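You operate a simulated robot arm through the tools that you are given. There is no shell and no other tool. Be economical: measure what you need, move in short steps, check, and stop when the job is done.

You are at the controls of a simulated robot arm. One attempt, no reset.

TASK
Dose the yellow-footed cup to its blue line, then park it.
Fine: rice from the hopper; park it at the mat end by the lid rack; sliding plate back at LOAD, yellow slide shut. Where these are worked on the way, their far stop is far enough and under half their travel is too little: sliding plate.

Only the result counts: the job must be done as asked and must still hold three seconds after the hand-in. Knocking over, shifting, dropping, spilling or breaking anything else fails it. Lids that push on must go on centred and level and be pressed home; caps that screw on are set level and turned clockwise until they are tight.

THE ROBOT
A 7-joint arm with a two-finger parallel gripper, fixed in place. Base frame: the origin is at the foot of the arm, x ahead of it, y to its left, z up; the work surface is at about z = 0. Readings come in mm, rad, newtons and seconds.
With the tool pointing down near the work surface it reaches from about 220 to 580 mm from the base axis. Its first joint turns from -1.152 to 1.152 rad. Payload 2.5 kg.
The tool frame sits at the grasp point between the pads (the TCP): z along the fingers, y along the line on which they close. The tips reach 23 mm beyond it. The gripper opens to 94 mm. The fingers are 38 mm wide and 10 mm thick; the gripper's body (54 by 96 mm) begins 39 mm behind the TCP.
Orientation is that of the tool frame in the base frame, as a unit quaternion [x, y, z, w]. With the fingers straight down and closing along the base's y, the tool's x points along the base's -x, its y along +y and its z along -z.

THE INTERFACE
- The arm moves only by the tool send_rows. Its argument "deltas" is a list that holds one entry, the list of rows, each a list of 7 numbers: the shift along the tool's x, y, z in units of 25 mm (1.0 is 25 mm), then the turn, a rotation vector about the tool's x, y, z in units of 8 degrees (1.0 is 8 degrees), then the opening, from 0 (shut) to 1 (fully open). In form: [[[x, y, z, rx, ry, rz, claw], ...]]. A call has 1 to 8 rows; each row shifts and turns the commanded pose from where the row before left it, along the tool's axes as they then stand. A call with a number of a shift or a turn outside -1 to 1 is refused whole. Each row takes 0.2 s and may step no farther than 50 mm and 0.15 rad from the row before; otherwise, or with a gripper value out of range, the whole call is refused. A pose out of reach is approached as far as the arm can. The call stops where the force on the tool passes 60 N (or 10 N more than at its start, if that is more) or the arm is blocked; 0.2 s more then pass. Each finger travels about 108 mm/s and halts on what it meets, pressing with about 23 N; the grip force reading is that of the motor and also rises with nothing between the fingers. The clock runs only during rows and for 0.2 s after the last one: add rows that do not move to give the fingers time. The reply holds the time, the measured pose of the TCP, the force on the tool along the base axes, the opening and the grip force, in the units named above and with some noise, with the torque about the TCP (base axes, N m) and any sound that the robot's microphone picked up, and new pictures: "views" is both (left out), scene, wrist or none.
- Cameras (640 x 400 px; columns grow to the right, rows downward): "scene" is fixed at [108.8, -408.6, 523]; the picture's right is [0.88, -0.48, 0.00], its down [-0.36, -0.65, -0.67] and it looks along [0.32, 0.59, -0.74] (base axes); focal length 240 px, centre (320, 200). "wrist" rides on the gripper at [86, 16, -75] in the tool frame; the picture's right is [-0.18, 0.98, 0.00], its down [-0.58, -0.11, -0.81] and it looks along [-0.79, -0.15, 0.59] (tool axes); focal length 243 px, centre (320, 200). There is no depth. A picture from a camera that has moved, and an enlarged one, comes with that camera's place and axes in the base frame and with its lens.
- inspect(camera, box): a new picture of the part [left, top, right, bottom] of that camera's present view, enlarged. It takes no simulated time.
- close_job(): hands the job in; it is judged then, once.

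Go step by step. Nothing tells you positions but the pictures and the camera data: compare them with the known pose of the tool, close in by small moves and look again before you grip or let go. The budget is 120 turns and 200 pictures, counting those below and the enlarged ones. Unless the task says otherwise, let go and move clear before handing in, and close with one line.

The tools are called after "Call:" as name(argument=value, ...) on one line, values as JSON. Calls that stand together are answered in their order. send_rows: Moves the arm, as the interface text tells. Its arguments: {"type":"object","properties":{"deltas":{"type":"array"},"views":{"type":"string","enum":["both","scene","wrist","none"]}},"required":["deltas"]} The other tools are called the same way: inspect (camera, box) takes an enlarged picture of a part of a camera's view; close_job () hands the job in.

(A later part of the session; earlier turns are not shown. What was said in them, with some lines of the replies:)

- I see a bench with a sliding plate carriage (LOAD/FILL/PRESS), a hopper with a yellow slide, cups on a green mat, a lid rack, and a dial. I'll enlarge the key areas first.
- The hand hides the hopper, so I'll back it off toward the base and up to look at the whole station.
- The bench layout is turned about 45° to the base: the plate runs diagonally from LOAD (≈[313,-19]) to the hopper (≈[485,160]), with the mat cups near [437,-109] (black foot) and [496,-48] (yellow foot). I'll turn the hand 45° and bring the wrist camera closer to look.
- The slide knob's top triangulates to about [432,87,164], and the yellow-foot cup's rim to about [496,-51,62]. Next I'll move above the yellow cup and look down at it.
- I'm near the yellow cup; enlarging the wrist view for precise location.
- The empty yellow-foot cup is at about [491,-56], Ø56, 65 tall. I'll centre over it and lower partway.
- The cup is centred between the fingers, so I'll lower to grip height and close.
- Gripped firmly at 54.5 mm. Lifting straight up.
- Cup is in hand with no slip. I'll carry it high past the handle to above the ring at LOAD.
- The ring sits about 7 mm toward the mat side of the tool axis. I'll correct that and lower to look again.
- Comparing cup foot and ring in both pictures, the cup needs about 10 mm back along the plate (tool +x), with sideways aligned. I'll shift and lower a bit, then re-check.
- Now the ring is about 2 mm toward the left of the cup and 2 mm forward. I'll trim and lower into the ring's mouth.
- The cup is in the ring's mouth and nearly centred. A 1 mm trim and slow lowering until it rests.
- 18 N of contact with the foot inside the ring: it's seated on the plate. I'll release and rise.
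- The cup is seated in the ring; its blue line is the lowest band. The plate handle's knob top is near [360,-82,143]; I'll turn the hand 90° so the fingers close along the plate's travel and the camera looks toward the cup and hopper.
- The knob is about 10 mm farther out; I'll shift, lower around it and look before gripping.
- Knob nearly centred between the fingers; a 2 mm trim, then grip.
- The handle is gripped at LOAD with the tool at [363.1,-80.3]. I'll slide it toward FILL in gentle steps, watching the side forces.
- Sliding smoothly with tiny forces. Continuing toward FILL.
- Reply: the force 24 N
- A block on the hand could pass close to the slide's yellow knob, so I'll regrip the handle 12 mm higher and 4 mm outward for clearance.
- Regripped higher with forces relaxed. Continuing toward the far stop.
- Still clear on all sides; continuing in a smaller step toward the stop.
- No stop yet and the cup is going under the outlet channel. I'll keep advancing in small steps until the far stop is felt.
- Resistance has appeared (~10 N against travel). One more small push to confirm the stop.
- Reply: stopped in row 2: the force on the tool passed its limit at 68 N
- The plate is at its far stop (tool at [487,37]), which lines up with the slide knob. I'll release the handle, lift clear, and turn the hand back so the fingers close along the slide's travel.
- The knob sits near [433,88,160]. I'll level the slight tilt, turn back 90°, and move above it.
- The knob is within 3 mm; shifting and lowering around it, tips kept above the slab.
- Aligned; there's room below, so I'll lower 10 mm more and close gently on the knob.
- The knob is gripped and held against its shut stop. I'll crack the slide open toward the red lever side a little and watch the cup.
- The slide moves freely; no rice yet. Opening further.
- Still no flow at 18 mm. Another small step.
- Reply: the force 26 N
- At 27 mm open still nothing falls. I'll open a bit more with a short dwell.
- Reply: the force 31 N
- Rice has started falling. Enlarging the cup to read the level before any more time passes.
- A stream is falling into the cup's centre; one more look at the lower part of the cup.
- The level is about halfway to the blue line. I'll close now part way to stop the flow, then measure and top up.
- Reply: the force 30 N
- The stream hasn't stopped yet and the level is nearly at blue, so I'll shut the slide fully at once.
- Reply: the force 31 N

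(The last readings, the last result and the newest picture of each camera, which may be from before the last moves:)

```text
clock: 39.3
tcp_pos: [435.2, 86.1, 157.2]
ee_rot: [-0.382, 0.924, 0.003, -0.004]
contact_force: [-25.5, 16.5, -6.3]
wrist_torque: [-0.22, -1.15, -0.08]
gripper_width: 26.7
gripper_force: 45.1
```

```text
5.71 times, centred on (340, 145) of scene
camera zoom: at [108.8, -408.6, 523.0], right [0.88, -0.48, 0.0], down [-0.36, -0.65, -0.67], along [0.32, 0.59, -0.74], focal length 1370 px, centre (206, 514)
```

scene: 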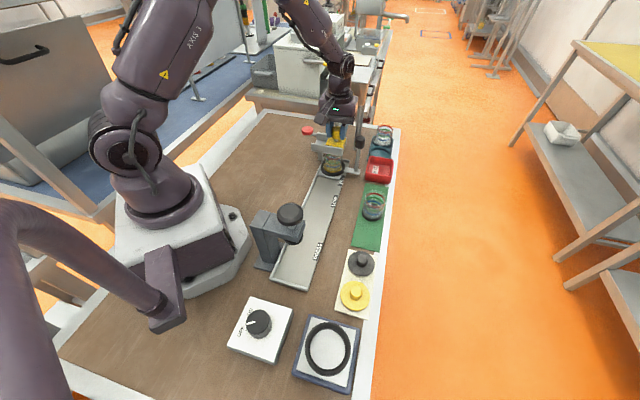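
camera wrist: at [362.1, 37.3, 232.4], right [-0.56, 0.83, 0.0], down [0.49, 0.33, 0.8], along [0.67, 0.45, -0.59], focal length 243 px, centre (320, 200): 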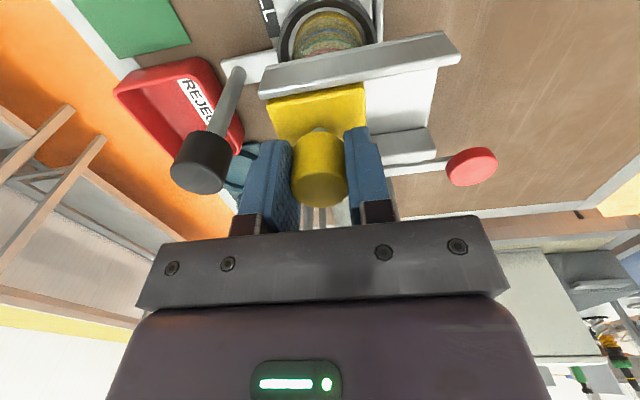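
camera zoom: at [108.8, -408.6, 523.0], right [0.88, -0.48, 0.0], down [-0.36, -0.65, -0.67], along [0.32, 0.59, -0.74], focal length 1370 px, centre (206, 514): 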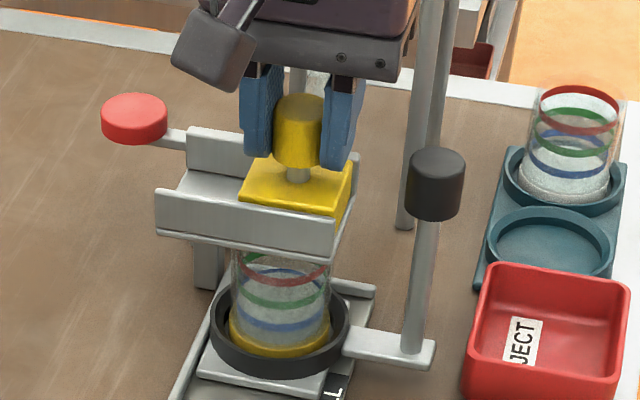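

The slide is shut and the flow stopped. Checking the level closely against the blue band.

Call:
inspect(camera="scene", box=[326, 153, 346, 171])

Call:
inspect(camera="wrist", box=[280, 0, 400, 70])

```text
16.00 times, centred on (336, 162) of scene
camera zoom: at [108.8, -408.6, 523.0], right [0.88, -0.48, 0.0], down [-0.36, -0.65, -0.67], along [0.32, 0.59, -0.74], focal length 3837 px, centre (64, 808)
```

zoom: 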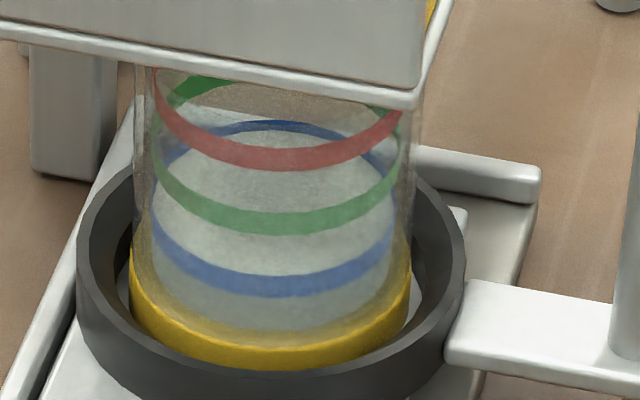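

```text
5.33 times, centred on (340, 35) of wrist
camera zoom: at [362.5, 36.7, 233.7], right [-0.56, 0.83, 0.01], down [0.5, 0.33, 0.8], along [0.66, 0.46, -0.6], focal length 1294 px, centre (213, 1080)
```

zoom: 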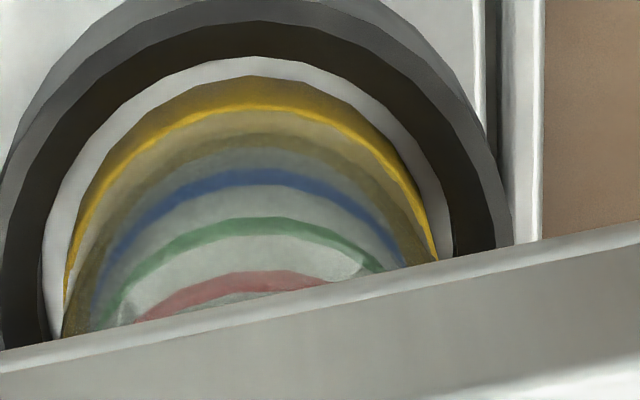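

The rice surface sits about mid-band on the blue line. Slide is back at its shut stop ([435,86]); I'll release its knob and rise.

Call:
send_rows(deltas=[[[0, 0.06, 0, 0, 0, 0, 0.15], [0, 0, 0, 0, 0, 0, 0.55], [0, 0, 0, 0, 0, 0, 0.55], [0, 0, -0.6, 0, 0, 0, 0.55], [0, 0, -1, 0, 0, 0, 0.55], [0, 0, -1, 0, 0, 0, 0.55]]])

Call:
inspect(camera="scene", box=[300, 110, 380, 180])

```text
clock: 40.7
tcp_pos: [436.5, 84.2, 223.3]
ee_rot: [-0.378, 0.926, -0.001, -0.001]
contact_force: [-0.9, 0.5, 0.0]
wrist_torque: [0.0, 0.0, -0.01]
gripper_width: 51.7
gripper_force: 0.1
camera wrist: at [362.5, 34.7, 298.3], right [-0.56, 0.83, 0.0], down [0.49, 0.33, 0.81], along [0.67, 0.45, -0.59], focal length 243 px, centre (320, 200)
```

scene: 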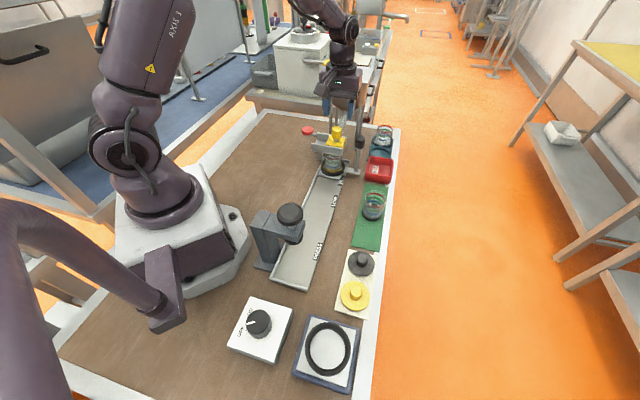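
wrist: 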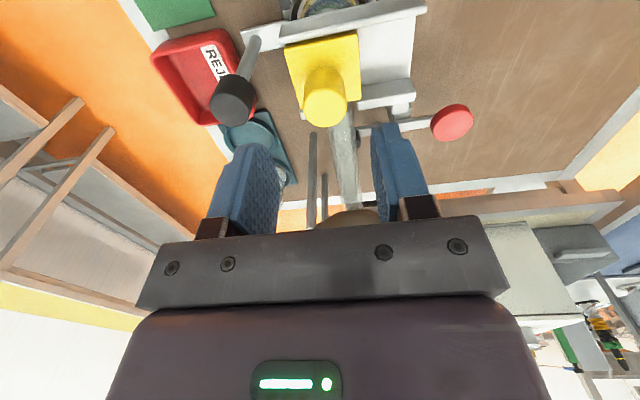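

```text
5.71 times, centred on (340, 145) of scene
camera zoom: at [108.8, -408.6, 523.0], right [0.88, -0.48, 0.0], down [-0.36, -0.65, -0.67], along [0.32, 0.59, -0.74], focal length 1370 px, centre (206, 514)
```

zoom: 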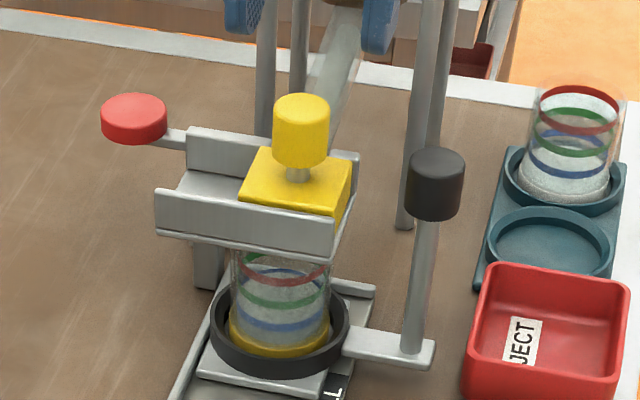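

Slab is back exactly where it started. Now turning the hand for the plate handle again.

Call:
send_rows(deltas=[[[0, 0, 0, 0, 0, -0.942, 0.7], [0, 0, 0, 0, 0, -0.942, 0.7], [0, 0, 0, 0, 0, -0.942, 0.7], [0, 0, 0, 0, 0, -0.942, 0.7], [0, 0, 0, 0, 0, -0.942, 0.7], [0, 0, 0, 0, 0, -0.942, 0.7], [0, 0, 0, 0, 0, -0.942, 0.7], [0, 0, 0, 0, 0, -0.942, 0.7]]], views="none")

Call:
send_rows(deltas=[[[0, 0, 0, 0, 0, -0.942, 0.7], [0, 0, 0, 0, 0, -0.942, 0.7], [0, 0, 0, 0, 0, -0.942, 0.7], [0, 0, 0, 0, 0, -0.942, 0.7], [1, -0.03, 0, 0, 0, 0, 0.7], [1, -0.03, 0, 0, 0, 0, 0.7], [0.76, -0.03, 0, 0, 0, 0, 0.7]]])

Call:
inspect(camera="wrist", box=[200, 0, 450, 200])

```text
clock: 42.5
tcp_pos: [436.4, 86.2, 221.6]
ee_rot: [0.794, -0.608, 0.0, 0.001]
contact_force: [1.2, 1.3, -0.4]
wrist_torque: [0.01, -0.01, -0.01]
gripper_width: 65.6
gripper_force: 0.1
```

```text
clock: 44.1
tcp_pos: [486.6, 38.1, 221.7]
ee_rot: [0.924, -0.381, 0.001, 0.001]
contact_force: [0.3, 0.5, -0.7]
wrist_torque: [0.02, 0.0, -0.02]
gripper_width: 65.4
gripper_force: 0.1
camera wrist: at [535.7, -34.9, 296.8], right [-0.82, -0.57, 0.0], down [-0.34, 0.49, 0.81], along [-0.46, 0.66, -0.59], focal length 243 px, centre (320, 200)
```

scene: 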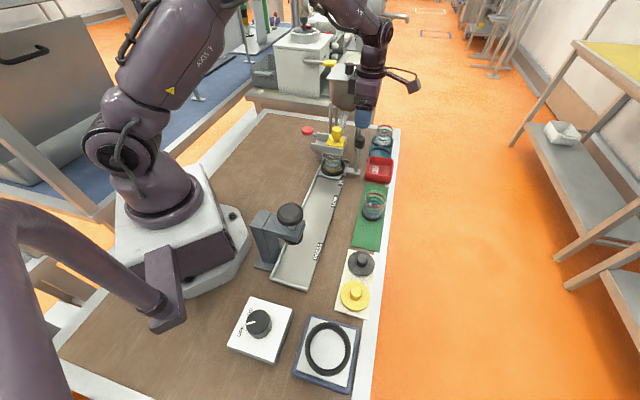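
wrist: 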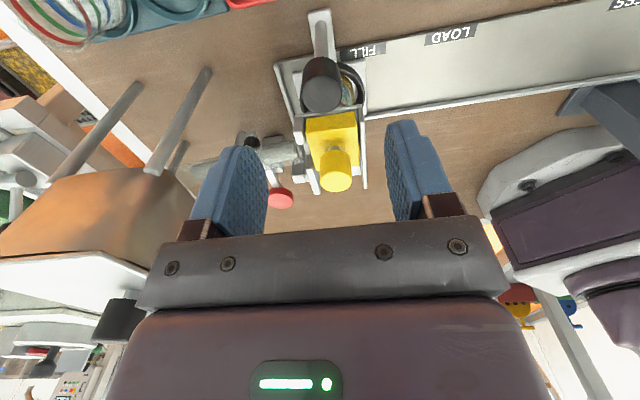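

```text
2.00 times, centred on (325, 100) of wrist
camera zoom: at [535.7, -34.9, 296.8], right [-0.82, -0.57, 0.0], down [-0.34, 0.49, 0.81], along [-0.46, 0.66, -0.59], focal length 485 px, centre (310, 400)
```

zoom: 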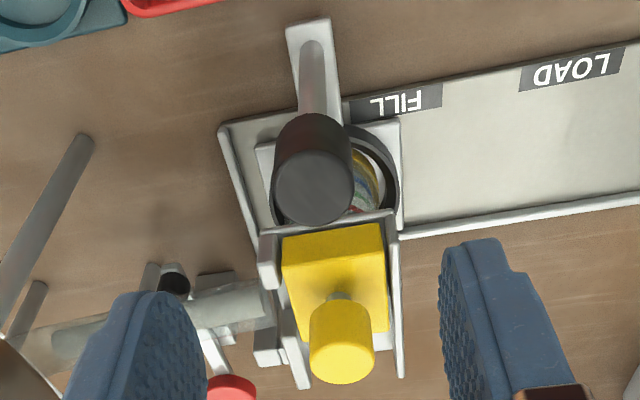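

Knob is centred under the hand. Lowering to the same grip height and closing.

Call:
send_rows(deltas=[[[0, 0, 0.9, 0, 0, 0, 0.7], [0, 0, 0.9, 0, 0, 0, 0.7], [0, 0, 0.9, 0, 0, 0, 0.7], [0, 0, 0.64, 0, 0, 0, 0.7], [0, 0, 0, 0, 0, 0, 0.15], [0, 0, 0, 0, 0, 0, 0.15], [0, 0, 0, 0, 0, 0, 0.15]]])

```text
clock: 45.7
tcp_pos: [485.4, 38.1, 138.5]
ee_rot: [0.924, -0.382, -0.001, 0.002]
contact_force: [-16.5, -8.1, 4.1]
wrist_torque: [0.19, -0.44, -0.02]
gripper_width: 27.9
gripper_force: 44.9
camera wrist: at [535.2, -35.4, 213.3], right [-0.82, -0.57, 0.01], down [-0.33, 0.49, 0.81], along [-0.46, 0.66, -0.59], focal length 243 px, centre (320, 200)
```

scene: 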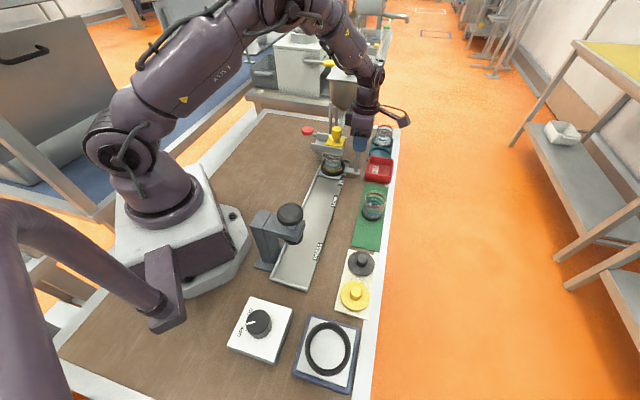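
wrist: 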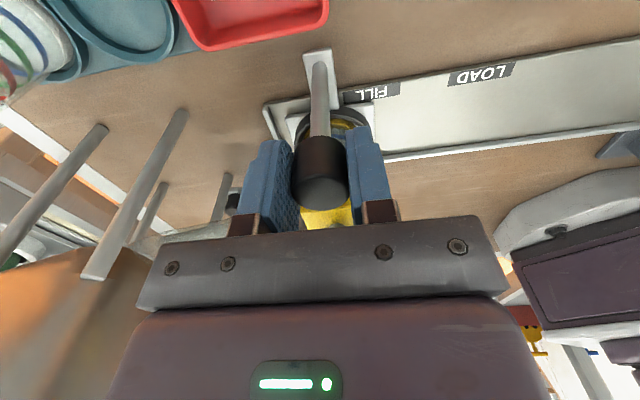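

Gripped. Sliding back toward LOAD gently (170 mm total).

Call:
send_rows(deltas=[[[0, 0.2, 0, 0, 0, 0, 0.15], [0, 0.4, 0, 0, 0, 0, 0.15], [0, 0.4, 0, 0, 0, 0, 0.15], [0, 0.4, 0, 0, 0, 0, 0.15], [0, 0.4, 0, 0, 0, 0, 0.15], [0, 0.4, 0, 0, 0, 0, 0.15], [0, 0.4, 0, 0, 0, 0, 0.15], [0, 0.3, 0, 0, 0, 0, 0.15]]], views="scene")

```text
clock: 47.5
tcp_pos: [435.7, -11.8, 137.9]
ee_rot: [0.924, -0.382, 0.0, 0.001]
contact_force: [-2.3, 2.8, -9.2]
wrist_torque: [-0.39, -0.65, -0.06]
gripper_width: 27.9
gripper_force: 45.3
```

scene: 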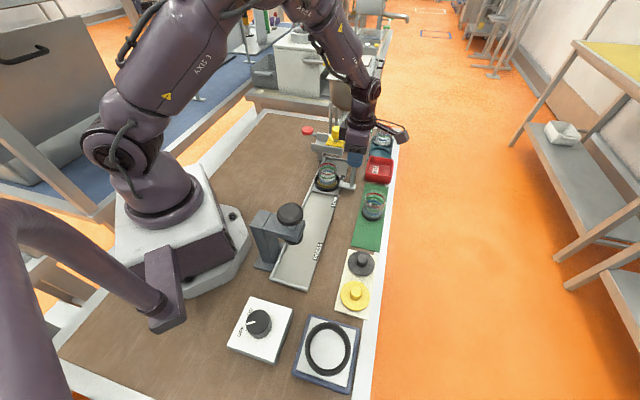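

Halfway with low forces; continuing.

Call:
send_rows(deltas=[[[0, 0.3, 0, 0, 0, 0, 0.15], [0, 0.45, 0, 0, 0, 0, 0.15], [0, 0.45, 0, 0, 0, 0, 0.15], [0, 0.45, 0, 0, 0, 0, 0.15], [0, 0.45, 0, 0, 0, 0, 0.15], [0, 0.45, 0, 0, 0, 0, 0.15], [0, 0.45, 0, 0, 0, 0, 0.15], [0, 0.3, 0, 0, 0, 0, 0.15]]])

```text
clock: 49.3
tcp_pos: [376.9, -70.5, 137.5]
ee_rot: [0.924, -0.383, 0.001, 0.002]
contact_force: [7.6, -8.3, -11.3]
wrist_torque: [0.72, 0.4, -0.02]
gripper_width: 27.8
gripper_force: 44.5
camera wrist: at [426.3, -143.6, 213.9], right [-0.82, -0.57, 0.0], down [-0.34, 0.49, 0.8], along [-0.46, 0.66, -0.59], focal length 243 px, centre (320, 200)
```

scene: 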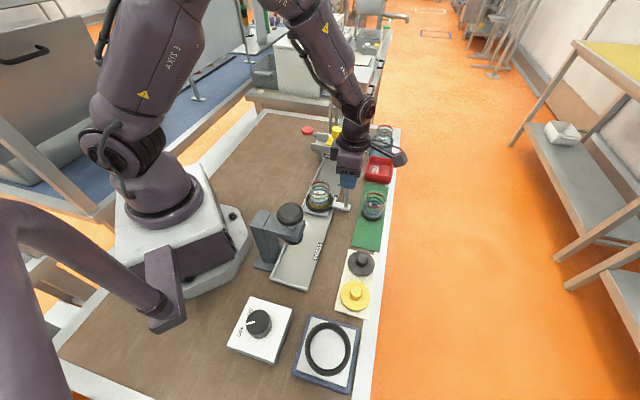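
wrist: 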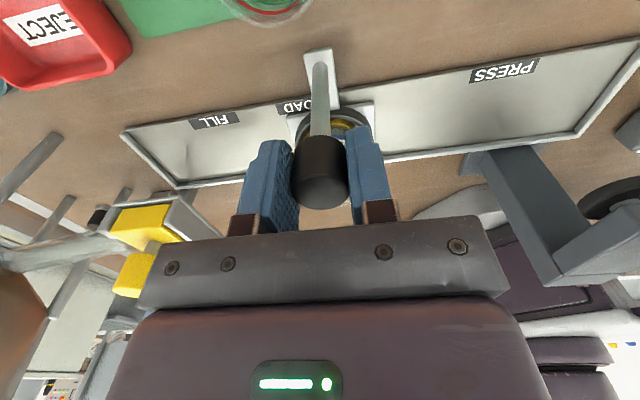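

About 17 mm remain to the original LOAD position.

Call:
send_rows(deltas=[[[0, 0.3, 0, 0, 0, 0, 0.15], [0, 0.25, 0, 0, 0, 0, 0.15], [0, 0.1, 0, 0, 0, 0, 0.15]]])

Call:
inspect(camera="scene", box=[290, 165, 370, 225])

```text
clock: 50.1
tcp_pos: [366.5, -81.7, 138.3]
ee_rot: [0.924, -0.381, 0.0, 0.001]
contact_force: [0.1, -1.9, -4.7]
wrist_torque: [-0.57, -1.1, 0.0]
gripper_width: 27.9
gripper_force: 45.1
camera wrist: at [415.7, -154.5, 213.7], right [-0.82, -0.57, 0.0], down [-0.34, 0.49, 0.81], along [-0.46, 0.66, -0.59], focal length 243 px, centre (320, 200)
```

scene: 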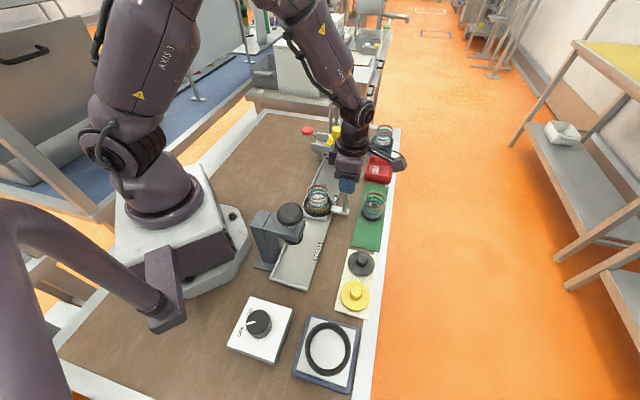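
wrist: 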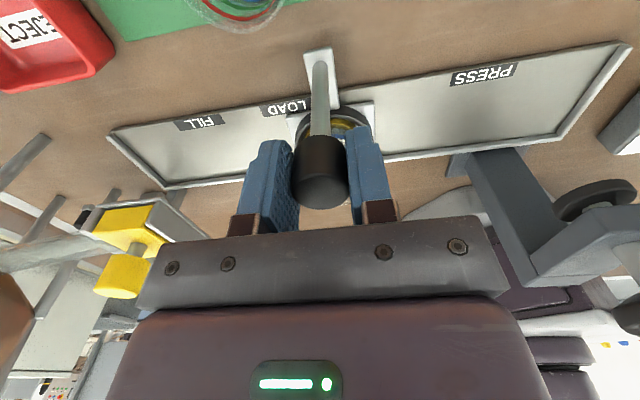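

```text
6.67 times, centred on (330, 195) of scene
camera zoom: at [108.8, -408.6, 523.0], right [0.88, -0.48, 0.0], down [-0.36, -0.65, -0.67], along [0.32, 0.59, -0.74], focal length 1599 px, centre (253, 233)
```

zoom: 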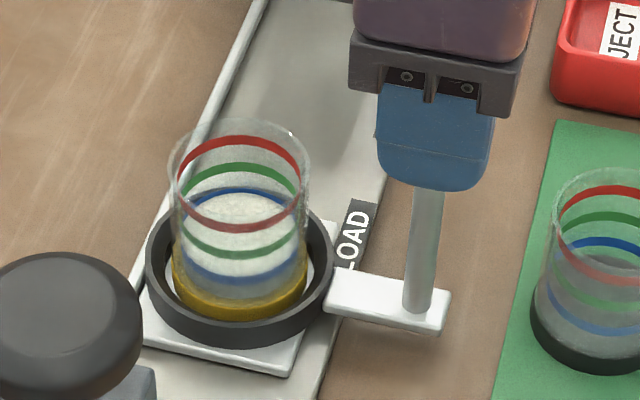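

The plate picture matches the original LOAD picture within about a pixel. Checking the fill level more closely.

Call:
inspect(camera="scene", box=[306, 180, 336, 214])

Call:
inspect(camera="wrist", box=[290, 90, 390, 190])

```text
11.76 times, centred on (321, 197) of scene
camera zoom: at [108.8, -408.6, 523.0], right [0.88, -0.48, 0.0], down [-0.36, -0.65, -0.67], along [0.32, 0.59, -0.74], focal length 2821 px, centre (308, 235)
```

zoom: 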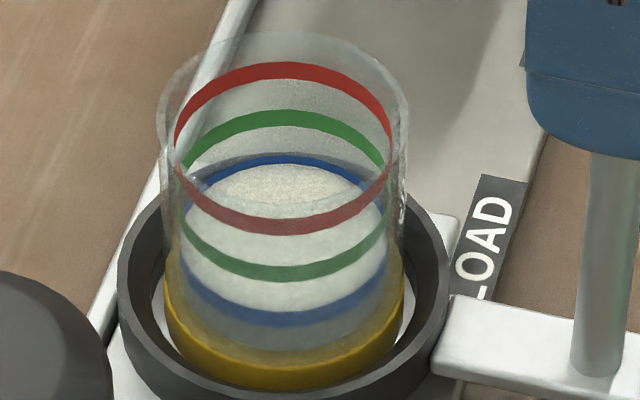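

```text
4.00 times, centred on (340, 140) of wrist
camera zoom: at [415.7, -154.5, 213.7], right [-0.82, -0.57, 0.0], down [-0.34, 0.49, 0.81], along [-0.46, 0.66, -0.59], focal length 970 px, centre (240, 440)
```

zoom: 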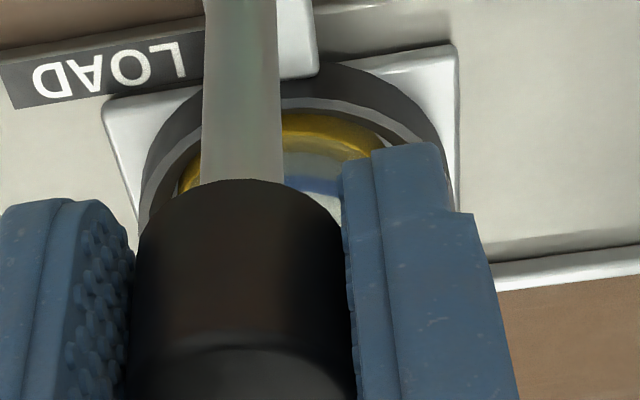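

The rice meets the blue band all round. Releasing the handle, rising, and turning back for the cup.

Call:
send_rows(deltas=[[[0, 0, 0, 0, 0, 0, 0.6], [0, 0, 0, 0, 0, 0, 0.6], [0, 0, -0.8, 0, 0, 0, 0.6], [0, 0, -1, 0, 0, 0, 0.6], [0, 0, -0.8, 0, 0, 0, 0.6], [-0.9, 0, 0, 0, 0, 0, 0.9], [-1, 0, 0, 0, 0, 0, 0.9], [-1, 0, 0, 0, 0, 0, 0.9]]], views="none")

Call:
send_rows(deltas=[[[0, 0, 0, 0, 0, 0.94, 0.9], [0, 0, 0, 0, 0, 0.94, 0.9], [0, 0, 0, 0, 0, 0.94, 0.9], [0, 0, 0, 0, 0, 0.94, 0.9], [0, 0, 0, 0, 0, 0.94, 0.9], [0, 0, 0, 0, 0, 0.94, 0.9], [0, 0, 0, 0, 0, 0.94, 0.9], [0, 0, 0, 0, 0, 0.94, 0.9]]], views="none")

Call:
send_rows(deltas=[[[0, 0, 0, 0, 0, 0.94, 0.9], [0, 0, 0, 0, 0, 0.94, 0.9], [0, 0, 0, 0, 0, 0.94, 0.9], [0, 0, 0, 0, 0, 0.87, 0.9]]])

Call:
inspect(camera="wrist", box=[200, 0, 450, 180])

```text
clock: 51.9
tcp_pos: [316.4, -31.1, 203.3]
ee_rot: [0.924, -0.382, 0.0, 0.001]
contact_force: [-0.4, 0.1, 0.1]
wrist_torque: [0.0, -0.01, 0.01]
gripper_width: 84.6
gripper_force: 0.1
```

```text
clock: 53.7
tcp_pos: [315.1, -31.5, 203.5]
ee_rot: [-0.608, 0.794, -0.001, -0.001]
contact_force: [0.4, -0.1, -0.4]
wrist_torque: [0.0, -0.03, 0.0]
gripper_width: 84.4
gripper_force: 0.1
```

```text
clock: 54.7
tcp_pos: [315.9, -32.4, 203.3]
ee_rot: [-0.385, 0.923, -0.001, 0.0]
contact_force: [-0.1, -0.1, 0.7]
wrist_torque: [0.0, 0.0, -0.01]
gripper_width: 84.6
gripper_force: 0.1
camera wrist: at [242.0, -81.9, 279.0], right [-0.57, 0.82, 0.0], down [0.49, 0.34, 0.81], along [0.66, 0.46, -0.59], focal length 243 px, centre (320, 200)
```

scene: 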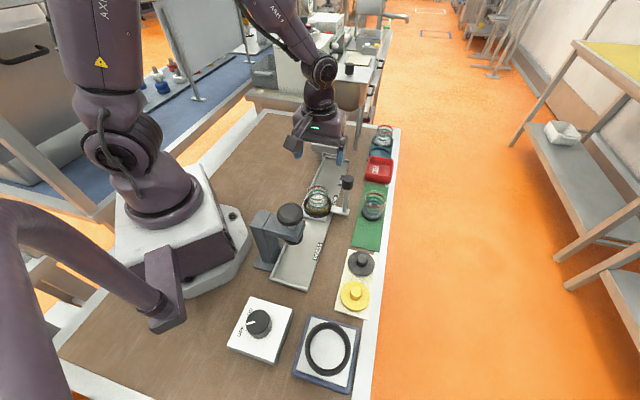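
wrist: 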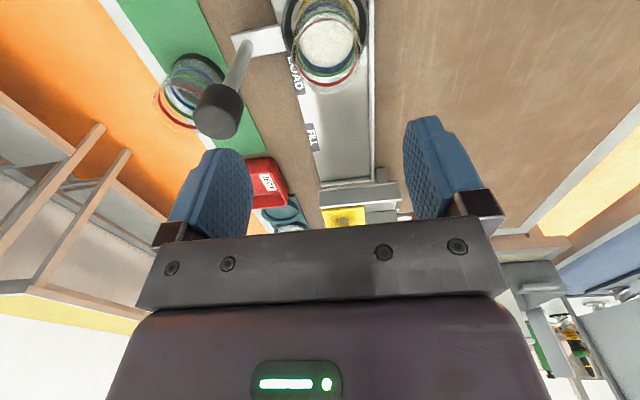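

```text
2.22 times, centred on (325, 90) of wrist
camera zoom: at [242.0, -81.9, 279.0], right [-0.57, 0.82, 0.0], down [0.49, 0.34, 0.81], along [0.66, 0.46, -0.59], focal length 539 px, centre (309, 444)
```

zoom: 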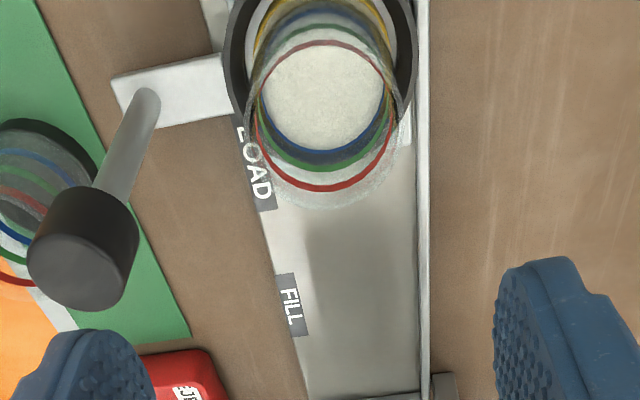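

The cup is where I left it; centring, lowering in two stages with a narrower opening to clear the handle.

Call:
send_rows(deltas=[[[0.06, 0.22, 0.3, 0, 0, 0, 0.8], [0, 0, 0.8, 0, 0, 0, 0.8], [0, 0, 0.9, 0, 0, 0, 0.8], [0, 0, 0.9, 0, 0, 0, 0.8], [0, 0, 0.5, 0, 0, 0, 0.8]]])

Call:
inspect(camera="scene", box=[290, 165, 370, 225])

```text
clock: 55.9
tcp_pos: [309.6, -28.3, 119.3]
ee_rot: [-0.386, 0.923, -0.002, -0.001]
contact_force: [-0.3, 0.2, -0.8]
wrist_torque: [0.0, 0.0, -0.02]
gripper_width: 75.1
gripper_force: 0.1
camera wrist: at [237.5, -79.1, 194.6], right [-0.57, 0.82, 0.0], down [0.49, 0.34, 0.81], along [0.66, 0.46, -0.59], focal length 243 px, centre (320, 200)
```

scene: 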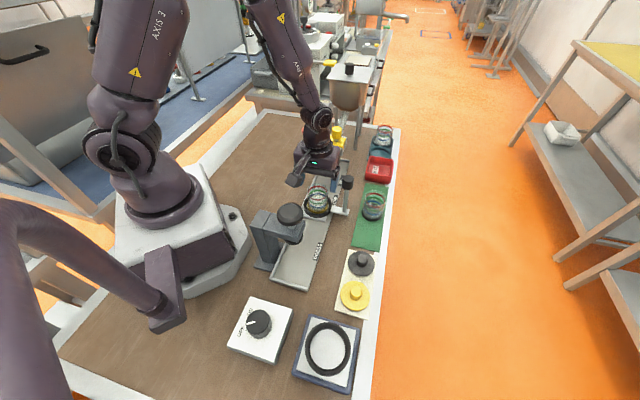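
wrist: 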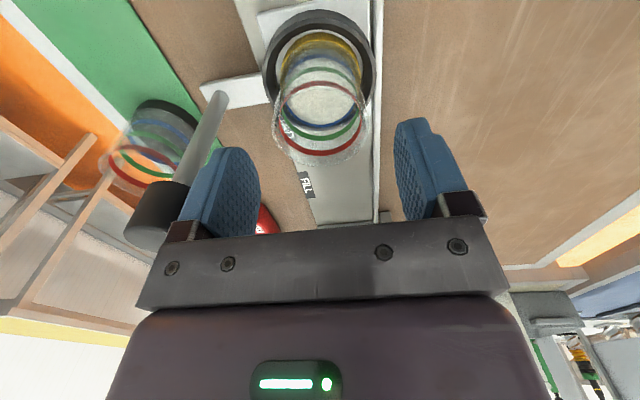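

```text
6.67 times, centred on (330, 195) of scene
camera zoom: at [108.8, -408.6, 523.0], right [0.88, -0.48, 0.0], down [-0.36, -0.65, -0.67], along [0.32, 0.59, -0.74], focal length 1599 px, centre (253, 233)
```

zoom: 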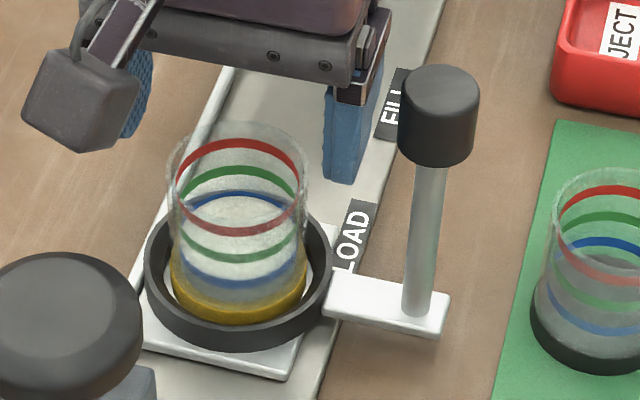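

Lined up. Lowering to the previous grip height and closing.

Call:
send_rows(deltas=[[[0, 0, 0.8, 0, 0, 0, 0.8], [0, 0, 0.8, 0, 0, 0, 0.8], [0, 0, 0.77, 0, 0, 0, 0.8], [0, 0, 0, 0, 0, 0, 0.5], [0, 0, 0, 0, 0, 0, 0.5], [0, 0, 0, 0, 0, 0, 0.5]]])

Call:
inspect(camera="scene", box=[290, 165, 370, 225])

```text
clock: 57.3
tcp_pos: [310.6, -26.7, 59.6]
ee_rot: [-0.387, 0.922, -0.001, 0.0]
contact_force: [-0.2, -0.5, 0.1]
wrist_torque: [0.05, 0.03, 0.0]
gripper_width: 54.5
gripper_force: 23.1
camera wrist: at [238.0, -77.8, 134.9], right [-0.57, 0.82, 0.0], down [0.49, 0.34, 0.81], along [0.66, 0.46, -0.59], focal length 243 px, centre (320, 200)
```

scene: 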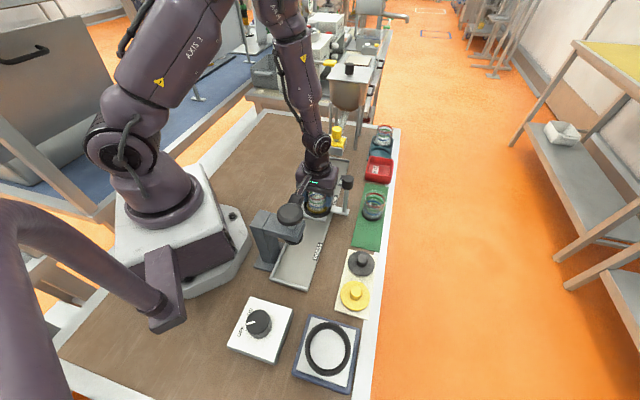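
wrist: 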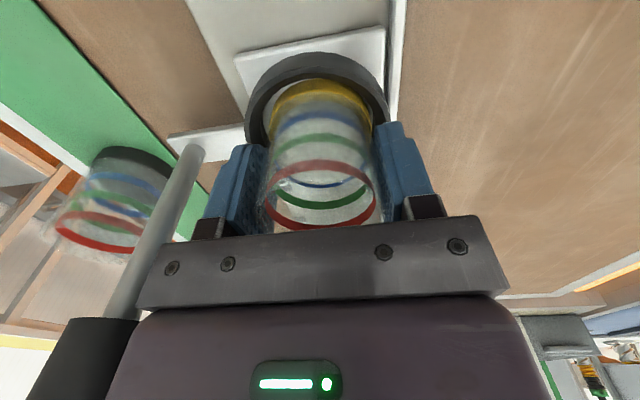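

```text
6.67 times, centred on (330, 195) of scene
camera zoom: at [108.8, -408.6, 523.0], right [0.88, -0.48, 0.0], down [-0.36, -0.65, -0.67], along [0.32, 0.59, -0.74], focal length 1599 px, centre (253, 233)
```

zoom: 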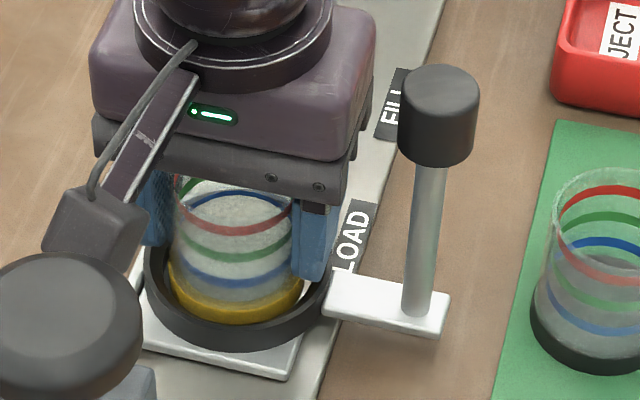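

Cup gripped at 54.5 mm. Lifting smoothly.

Call:
send_rows(deltas=[[[0, 0, -0.3, 0, 0, 0, 0.5], [0, 0, -0.6, 0, 0, 0, 0.5], [0, 0, -0.9, 0, 0, 0, 0.5], [0, 0, -1, 0, 0, 0, 0.5], [0, 0, -1, 0, 0, 0, 0.5], [0, 0, -1, 0, 0, 0, 0.5], [0, 0, -0.9, 0, 0, 0, 0.5], [0, 0, -0.6, 0, 0, 0, 0.5]]])

Call:
inspect(camera="scene", box=[290, 165, 370, 225])

```text
clock: 59.1
tcp_pos: [310.3, -29.2, 218.5]
ee_rot: [-0.387, 0.922, -0.001, -0.001]
contact_force: [0.0, -0.7, -1.3]
wrist_torque: [0.02, -0.02, 0.02]
gripper_width: 54.5
gripper_force: 22.7
camera wrist: at [237.8, -79.6, 293.7], right [-0.57, 0.82, 0.0], down [0.49, 0.34, 0.81], along [0.66, 0.46, -0.59], focal length 243 px, centre (320, 200)
```

scene: 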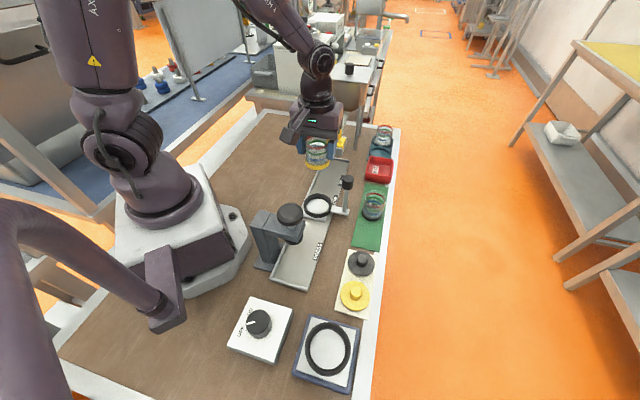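
wrist: 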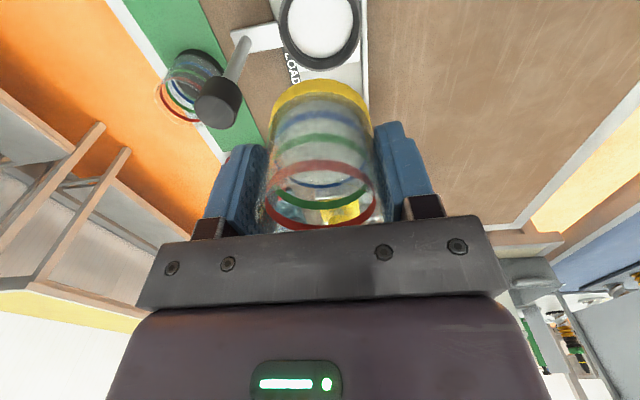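

```text
6.67 times, centred on (330, 195) of scene
camera zoom: at [108.8, -408.6, 523.0], right [0.88, -0.48, 0.0], down [-0.36, -0.65, -0.67], along [0.32, 0.59, -0.74], focal length 1599 px, centre (253, 233)
```

zoom: 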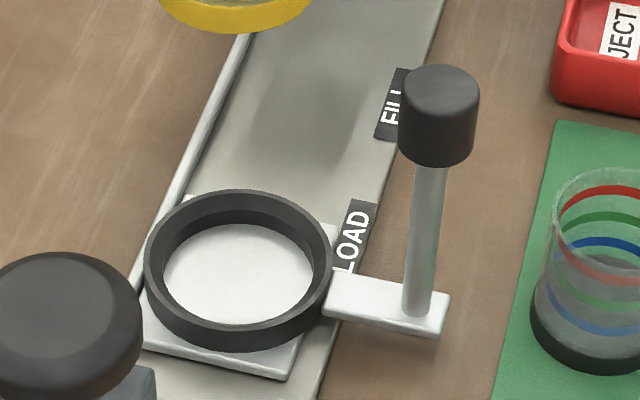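

The plate stayed at LOAD. Carrying the cup over to the near end of the mat (≈u 153, v 385 → [380,-164]), smoothly.

Call:
send_rows(deltas=[[[0.1, -0.3, -0.2, 0, 0, 0, 0.5], [0.2, -0.7, 0, 0, 0, 0, 0.5], [0.3, -0.9, 0, 0, 0, 0, 0.5], [0.3, -0.9, 0, 0, 0, 0, 0.5], [0.3, -0.9, 0, 0, 0, 0, 0.5], [0.3, -0.9, 0, 0, 0, 0, 0.5], [0.2, -0.7, 0, 0, 0, 0, 0.5], [0.14, -0.5, 0, 0, 0, 0, 0.5]]])

Call:
inspect(camera="scene", box=[330, 180, 410, 260])

Call:
inspect(camera="wrist", box=[220, 0, 420, 120])

```text
clock: 60.9
tcp_pos: [381.1, -162.6, 221.4]
ee_rot: [-0.386, 0.922, -0.001, -0.001]
contact_force: [0.1, 0.3, -1.0]
wrist_torque: [-0.05, -0.01, 0.02]
gripper_width: 54.4
gripper_force: 23.5
camera wrist: at [308.5, -213.4, 296.1], right [-0.57, 0.82, 0.0], down [0.49, 0.34, 0.81], along [0.66, 0.46, -0.59], focal length 243 px, centre (320, 200)
```

scene: 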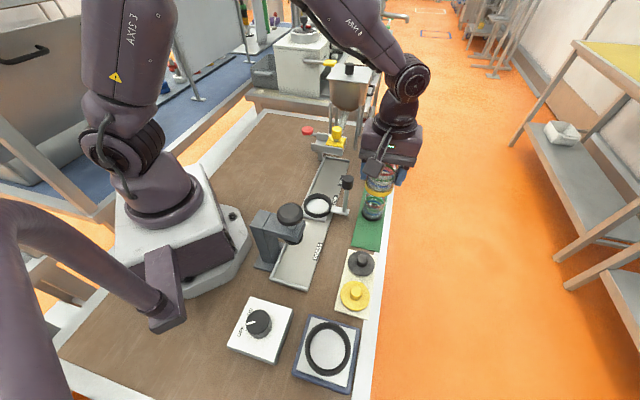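
wrist: 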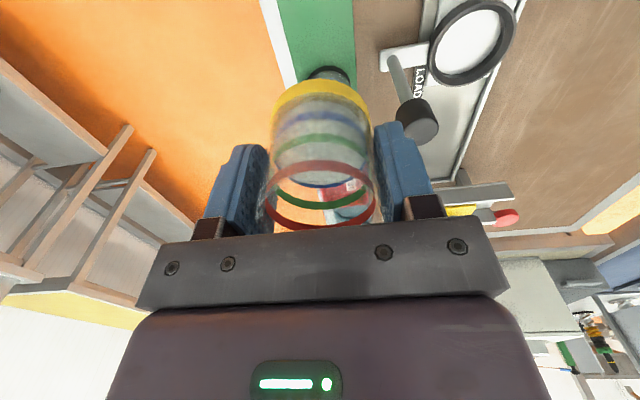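

```text
5.00 times, centred on (370, 220) of scene
camera zoom: at [108.8, -408.6, 523.0], right [0.88, -0.48, 0.0], down [-0.36, -0.65, -0.67], along [0.32, 0.59, -0.74], focal length 1199 px, centre (70, 100)
```

zoom: 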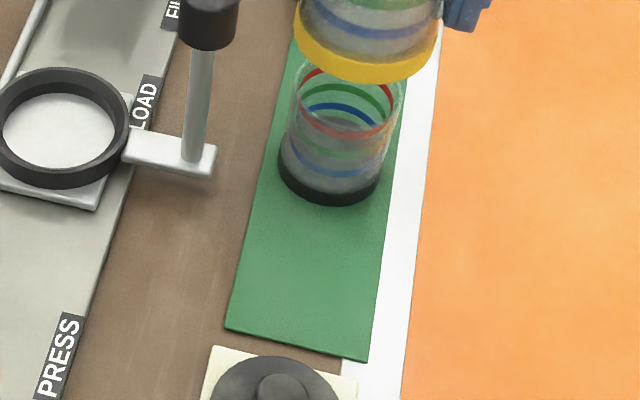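

```text
3.20 times, centred on (320, 60) of wrist
camera zoom: at [308.5, -213.4, 296.1], right [-0.57, 0.82, 0.0], down [0.49, 0.34, 0.81], along [0.66, 0.46, -0.59], focal length 776 px, centre (320, 648)
```

zoom: 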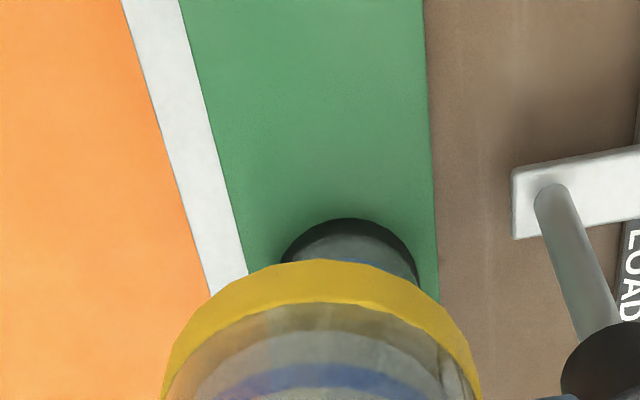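

The mat's near end is in view with free space in front of the black-foot cup. Small trim toward the lid rack and lowering.

Call:
send_rows(deltas=[[[0.18, -0.1, 0.4, 0, 0, 0, 0.5], [0, 0, 0.8, 0, 0, 0, 0.5], [0, 0, 0.9, 0, 0, 0, 0.5], [0, 0, 0.9, 0, 0, 0, 0.5], [0, 0, 0.9, 0, 0, 0, 0.5], [0, 0, 0.7, 0, 0, 0, 0.5]]])

Call:
inspect(camera="scene", box=[330, 180, 410, 260])

Call:
inspect(camera="wrist", box=[220, 0, 420, 120])

```text
clock: 62.3
tcp_pos: [381.8, -168.5, 107.5]
ee_rot: [-0.386, 0.923, -0.002, 0.0]
contact_force: [0.4, 0.3, -0.2]
wrist_torque: [-0.01, 0.01, 0.0]
gripper_width: 54.5
gripper_force: 23.0
camera wrist: at [308.0, -218.4, 182.6], right [-0.57, 0.82, 0.0], down [0.48, 0.34, 0.81], along [0.66, 0.46, -0.59], focal length 243 px, centre (320, 200)
```

scene: 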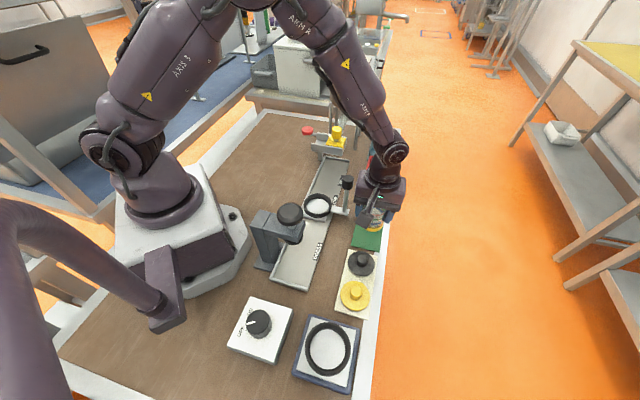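
wrist: 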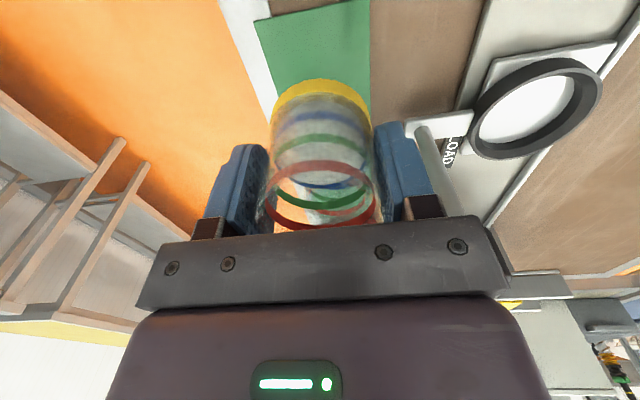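

```text
5.00 times, centred on (370, 220) of scene
camera zoom: at [108.8, -408.6, 523.0], right [0.88, -0.48, 0.0], down [-0.36, -0.65, -0.67], along [0.32, 0.59, -0.74], focal length 1199 px, centre (70, 100)
```

zoom: 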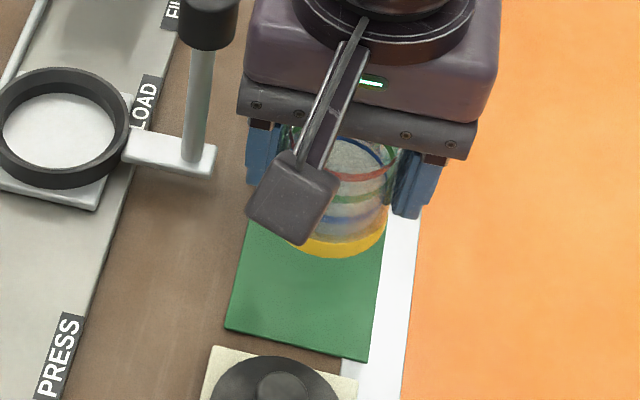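

```text
3.20 times, centred on (320, 60) of wrist
camera zoom: at [308.0, -218.4, 182.6], right [-0.57, 0.82, 0.0], down [0.48, 0.34, 0.81], along [0.66, 0.46, -0.59], focal length 776 px, centre (320, 648)
```

zoom: 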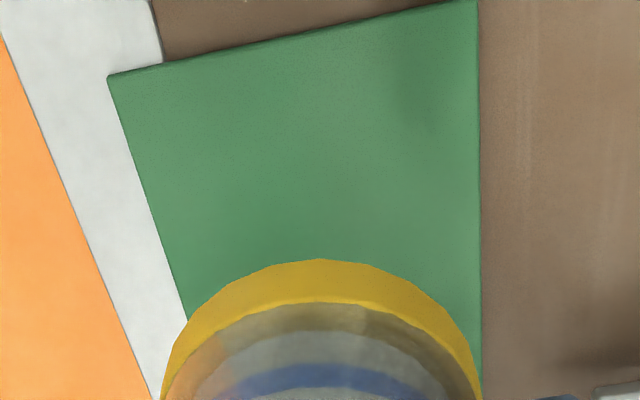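

Positioned well within the mat (edges u 112, v 352–423). Lowering to just above the mat, then touch down.

Call:
send_rows(deltas=[[[0, 0.05, 0.6, 0, 0, 0, 0.5], [0, 0, 0.8, 0, 0, 0, 0.5], [0, 0, 0.6, 0, 0, 0, 0.5], [0, 0, 0.2, 0, 0, 0, 0.5], [0, 0, 0.08, 0, 0, 0, 0.5]]], views="scene")

Call:
inspect(camera="scene", box=[330, 180, 410, 260])

```text
clock: 63.5
tcp_pos: [379.3, -167.1, 49.8]
ee_rot: [-0.386, 0.922, -0.001, -0.001]
contact_force: [-0.5, -1.2, -0.7]
wrist_torque: [0.01, -0.01, 0.02]
gripper_width: 54.2
gripper_force: 22.7
```

scene: 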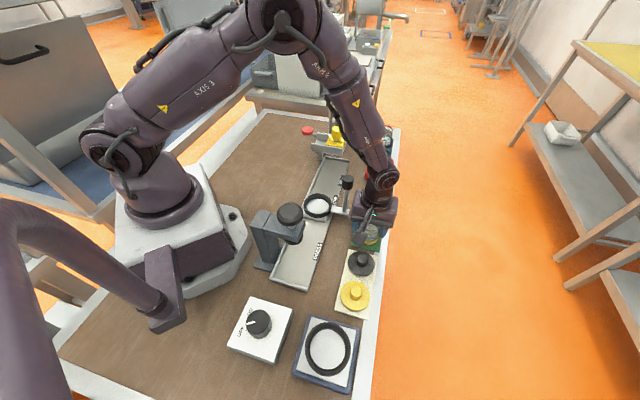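

```text
5.00 times, centred on (370, 220) of scene
camera zoom: at [108.8, -408.6, 523.0], right [0.88, -0.48, 0.0], down [-0.36, -0.65, -0.67], along [0.32, 0.59, -0.74], focal length 1199 px, centre (70, 100)
```

zoom: 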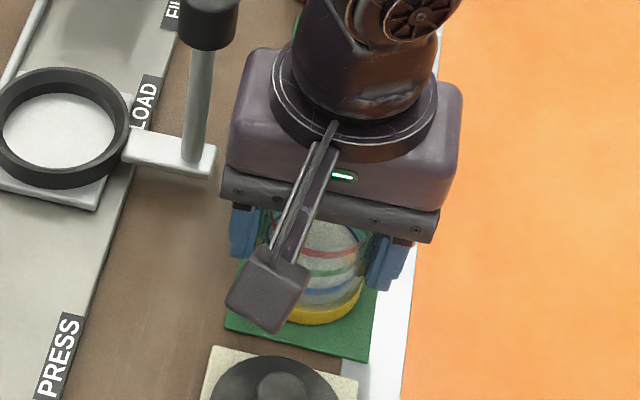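

No contact yet; one or two millimetres more until I feel the mat.

Call:
send_rows(deltas=[[[0, 0, 0.04, 0, 0, 0, 0.5], [0, 0, 0.04, 0, 0, 0, 0.5]]], views="none")

```text
clock: 64.1
tcp_pos: [378.7, -168.5, 47.3]
ee_rot: [-0.386, 0.923, -0.001, -0.001]
contact_force: [-0.2, 0.3, -0.9]
wrist_torque: [0.0, -0.02, 0.01]
gripper_width: 54.6
gripper_force: 22.8
```

Call:
send_rows(deltas=[[[0, 0, 0.04, 0, 0, 0, 0.5], [0, 0, 0.04, 0, 0, 0, 0.5]]], views="wrist")

```text
clock: 64.7
tcp_pos: [379.2, -167.1, 46.7]
ee_rot: [-0.386, 0.923, -0.001, -0.001]
contact_force: [-6.0, 0.8, 16.0]
wrist_torque: [0.07, 0.12, 0.08]
gripper_width: 54.4
gripper_force: 23.7
camera wrist: at [306.5, -218.3, 121.8], right [-0.57, 0.82, 0.0], down [0.49, 0.34, 0.81], along [0.66, 0.46, -0.59], focal length 243 px, centre (320, 200)
```

wrist: 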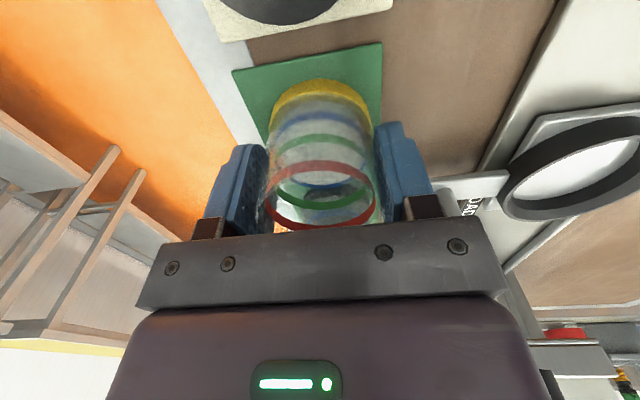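

Contact at 16 N: the cup stands on the mat. Releasing and rising clear.

Call:
send_rows(deltas=[[[0, 0, -0.04, 0, 0, 0, 0.5], [0, 0, 0, 0, 0, 0, 0.75], [0, 0, 0, 0, 0, 0, 0.75], [0, 0, -0.6, 0, 0, 0, 0.75], [0, 0, -1, 0, 0, 0, 0.75], [0, 0, -1, 0, 0, 0, 0.75], [0, 0, -1, 0, 0, 0, 0.75], [0, 0, -1, 0, 0, 0, 0.75]]], views="none")

Call:
send_rows(deltas=[[[0, 0, -1, 0, 0, 0, 0.75], [0, 1, -0.5, 0, 0, 0, 0.75], [0, 1, 0, 0, 0, 0, 0.75], [0, 1, 0, 0, 0, 0, 0.75], [0, 1, 0, 0, 0, 0, 0.75], [0, 1, 0, 0, 0, 0, 0.75]]])

Call:
inspect(camera="scene", box=[330, 180, 410, 260])

Call:
inspect(camera="scene", box=[290, 110, 370, 220])

```text
clock: 66.5
tcp_pos: [379.0, -166.4, 161.4]
ee_rot: [-0.386, 0.922, 0.0, -0.001]
contact_force: [0.3, 0.2, 0.2]
wrist_torque: [0.01, -0.03, -0.01]
gripper_width: 70.7
gripper_force: 0.0
```

```text
clock: 67.9
tcp_pos: [291.1, -79.6, 199.3]
ee_rot: [-0.385, 0.923, -0.001, 0.001]
contact_force: [-1.0, 0.6, -0.2]
wrist_torque: [0.0, 0.0, 0.0]
gripper_width: 70.2
gripper_force: 0.1
camera wrist: at [218.3, -130.0, 274.7], right [-0.57, 0.82, 0.0], down [0.49, 0.34, 0.81], along [0.66, 0.46, -0.59], focal length 243 px, centre (320, 200)
```

scene: 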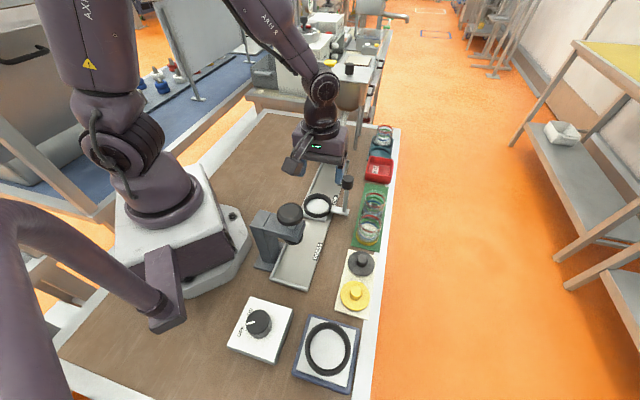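
wrist: 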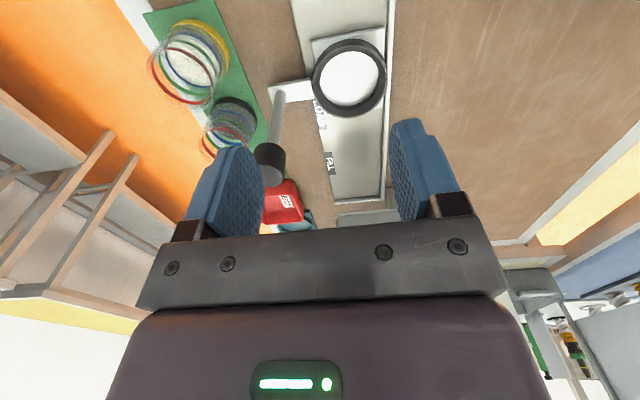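

```text
5.00 times, centred on (370, 220) of scene
camera zoom: at [108.8, -408.7, 523.0], right [0.88, -0.48, 0.0], down [-0.36, -0.65, -0.67], along [0.32, 0.59, -0.74], focal length 1199 px, centre (70, 100)
```

zoom: 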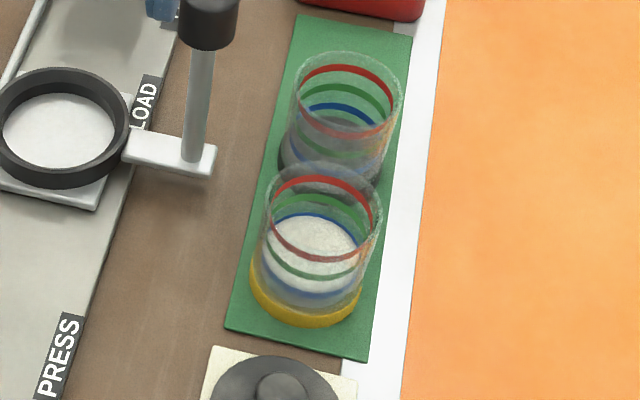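

```text
3.64 times, centred on (330, 165) of scene
camera zoom: at [108.8, -408.7, 523.0], right [0.88, -0.48, 0.0], down [-0.36, -0.65, -0.67], along [0.32, 0.59, -0.74], focal length 872 px, centre (284, 327)
```

zoom: 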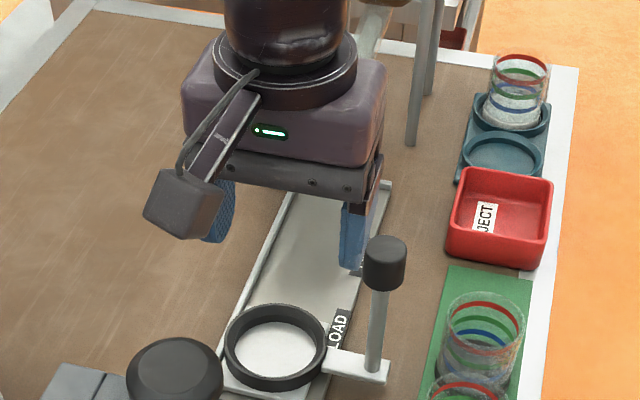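

The cup stands on the mat end by the lid rack. A last close look at the level.

Call:
inspect(camera="scene", box=[354, 208, 386, 248])

Call:
inspect(camera="wrist", box=[140, 10, 250, 120])

```text
10.00 times, centred on (370, 228) of scene
camera zoom: at [108.8, -408.7, 523.0], right [0.88, -0.48, 0.0], down [-0.36, -0.65, -0.67], along [0.32, 0.59, -0.74], focal length 2398 px, centre (-180, -80)
```

zoom: 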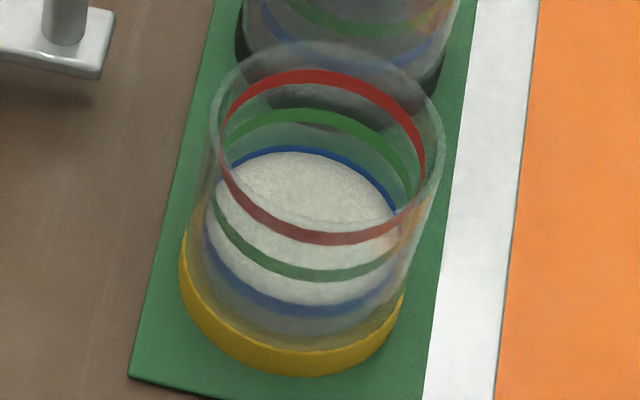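

```text
3.64 times, centred on (195, 65) of wrist
camera zoom: at [218.3, -130.0, 274.7], right [-0.57, 0.82, 0.0], down [0.49, 0.34, 0.81], along [0.66, 0.46, -0.59], focal length 882 px, centre (774, 691)
```

zoom: 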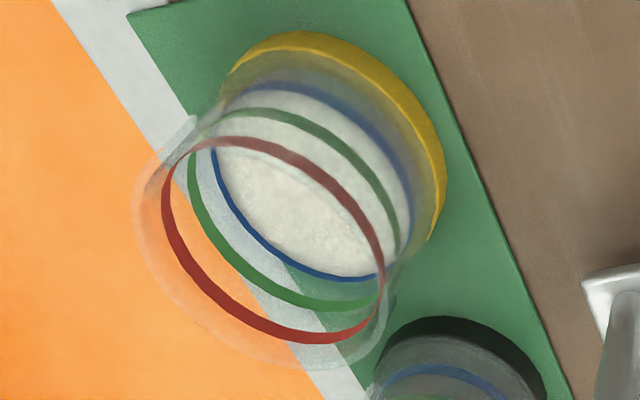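

The rice surface lies within the blue band all round. The cup is upright on the mat end by the lid rack, the plate is at LOAD, the slide is shut and the hand is clear, so I'm handing in.

Call:
close_job()

```text
The job is handed in.
```

The yellow-footed cup is filled with rice to its blue line and parked at the mat end by the lid rack. The sliding plate is back at LOAD, the yellow slide is shut, and I saw no spills or shifted items in the pictures.
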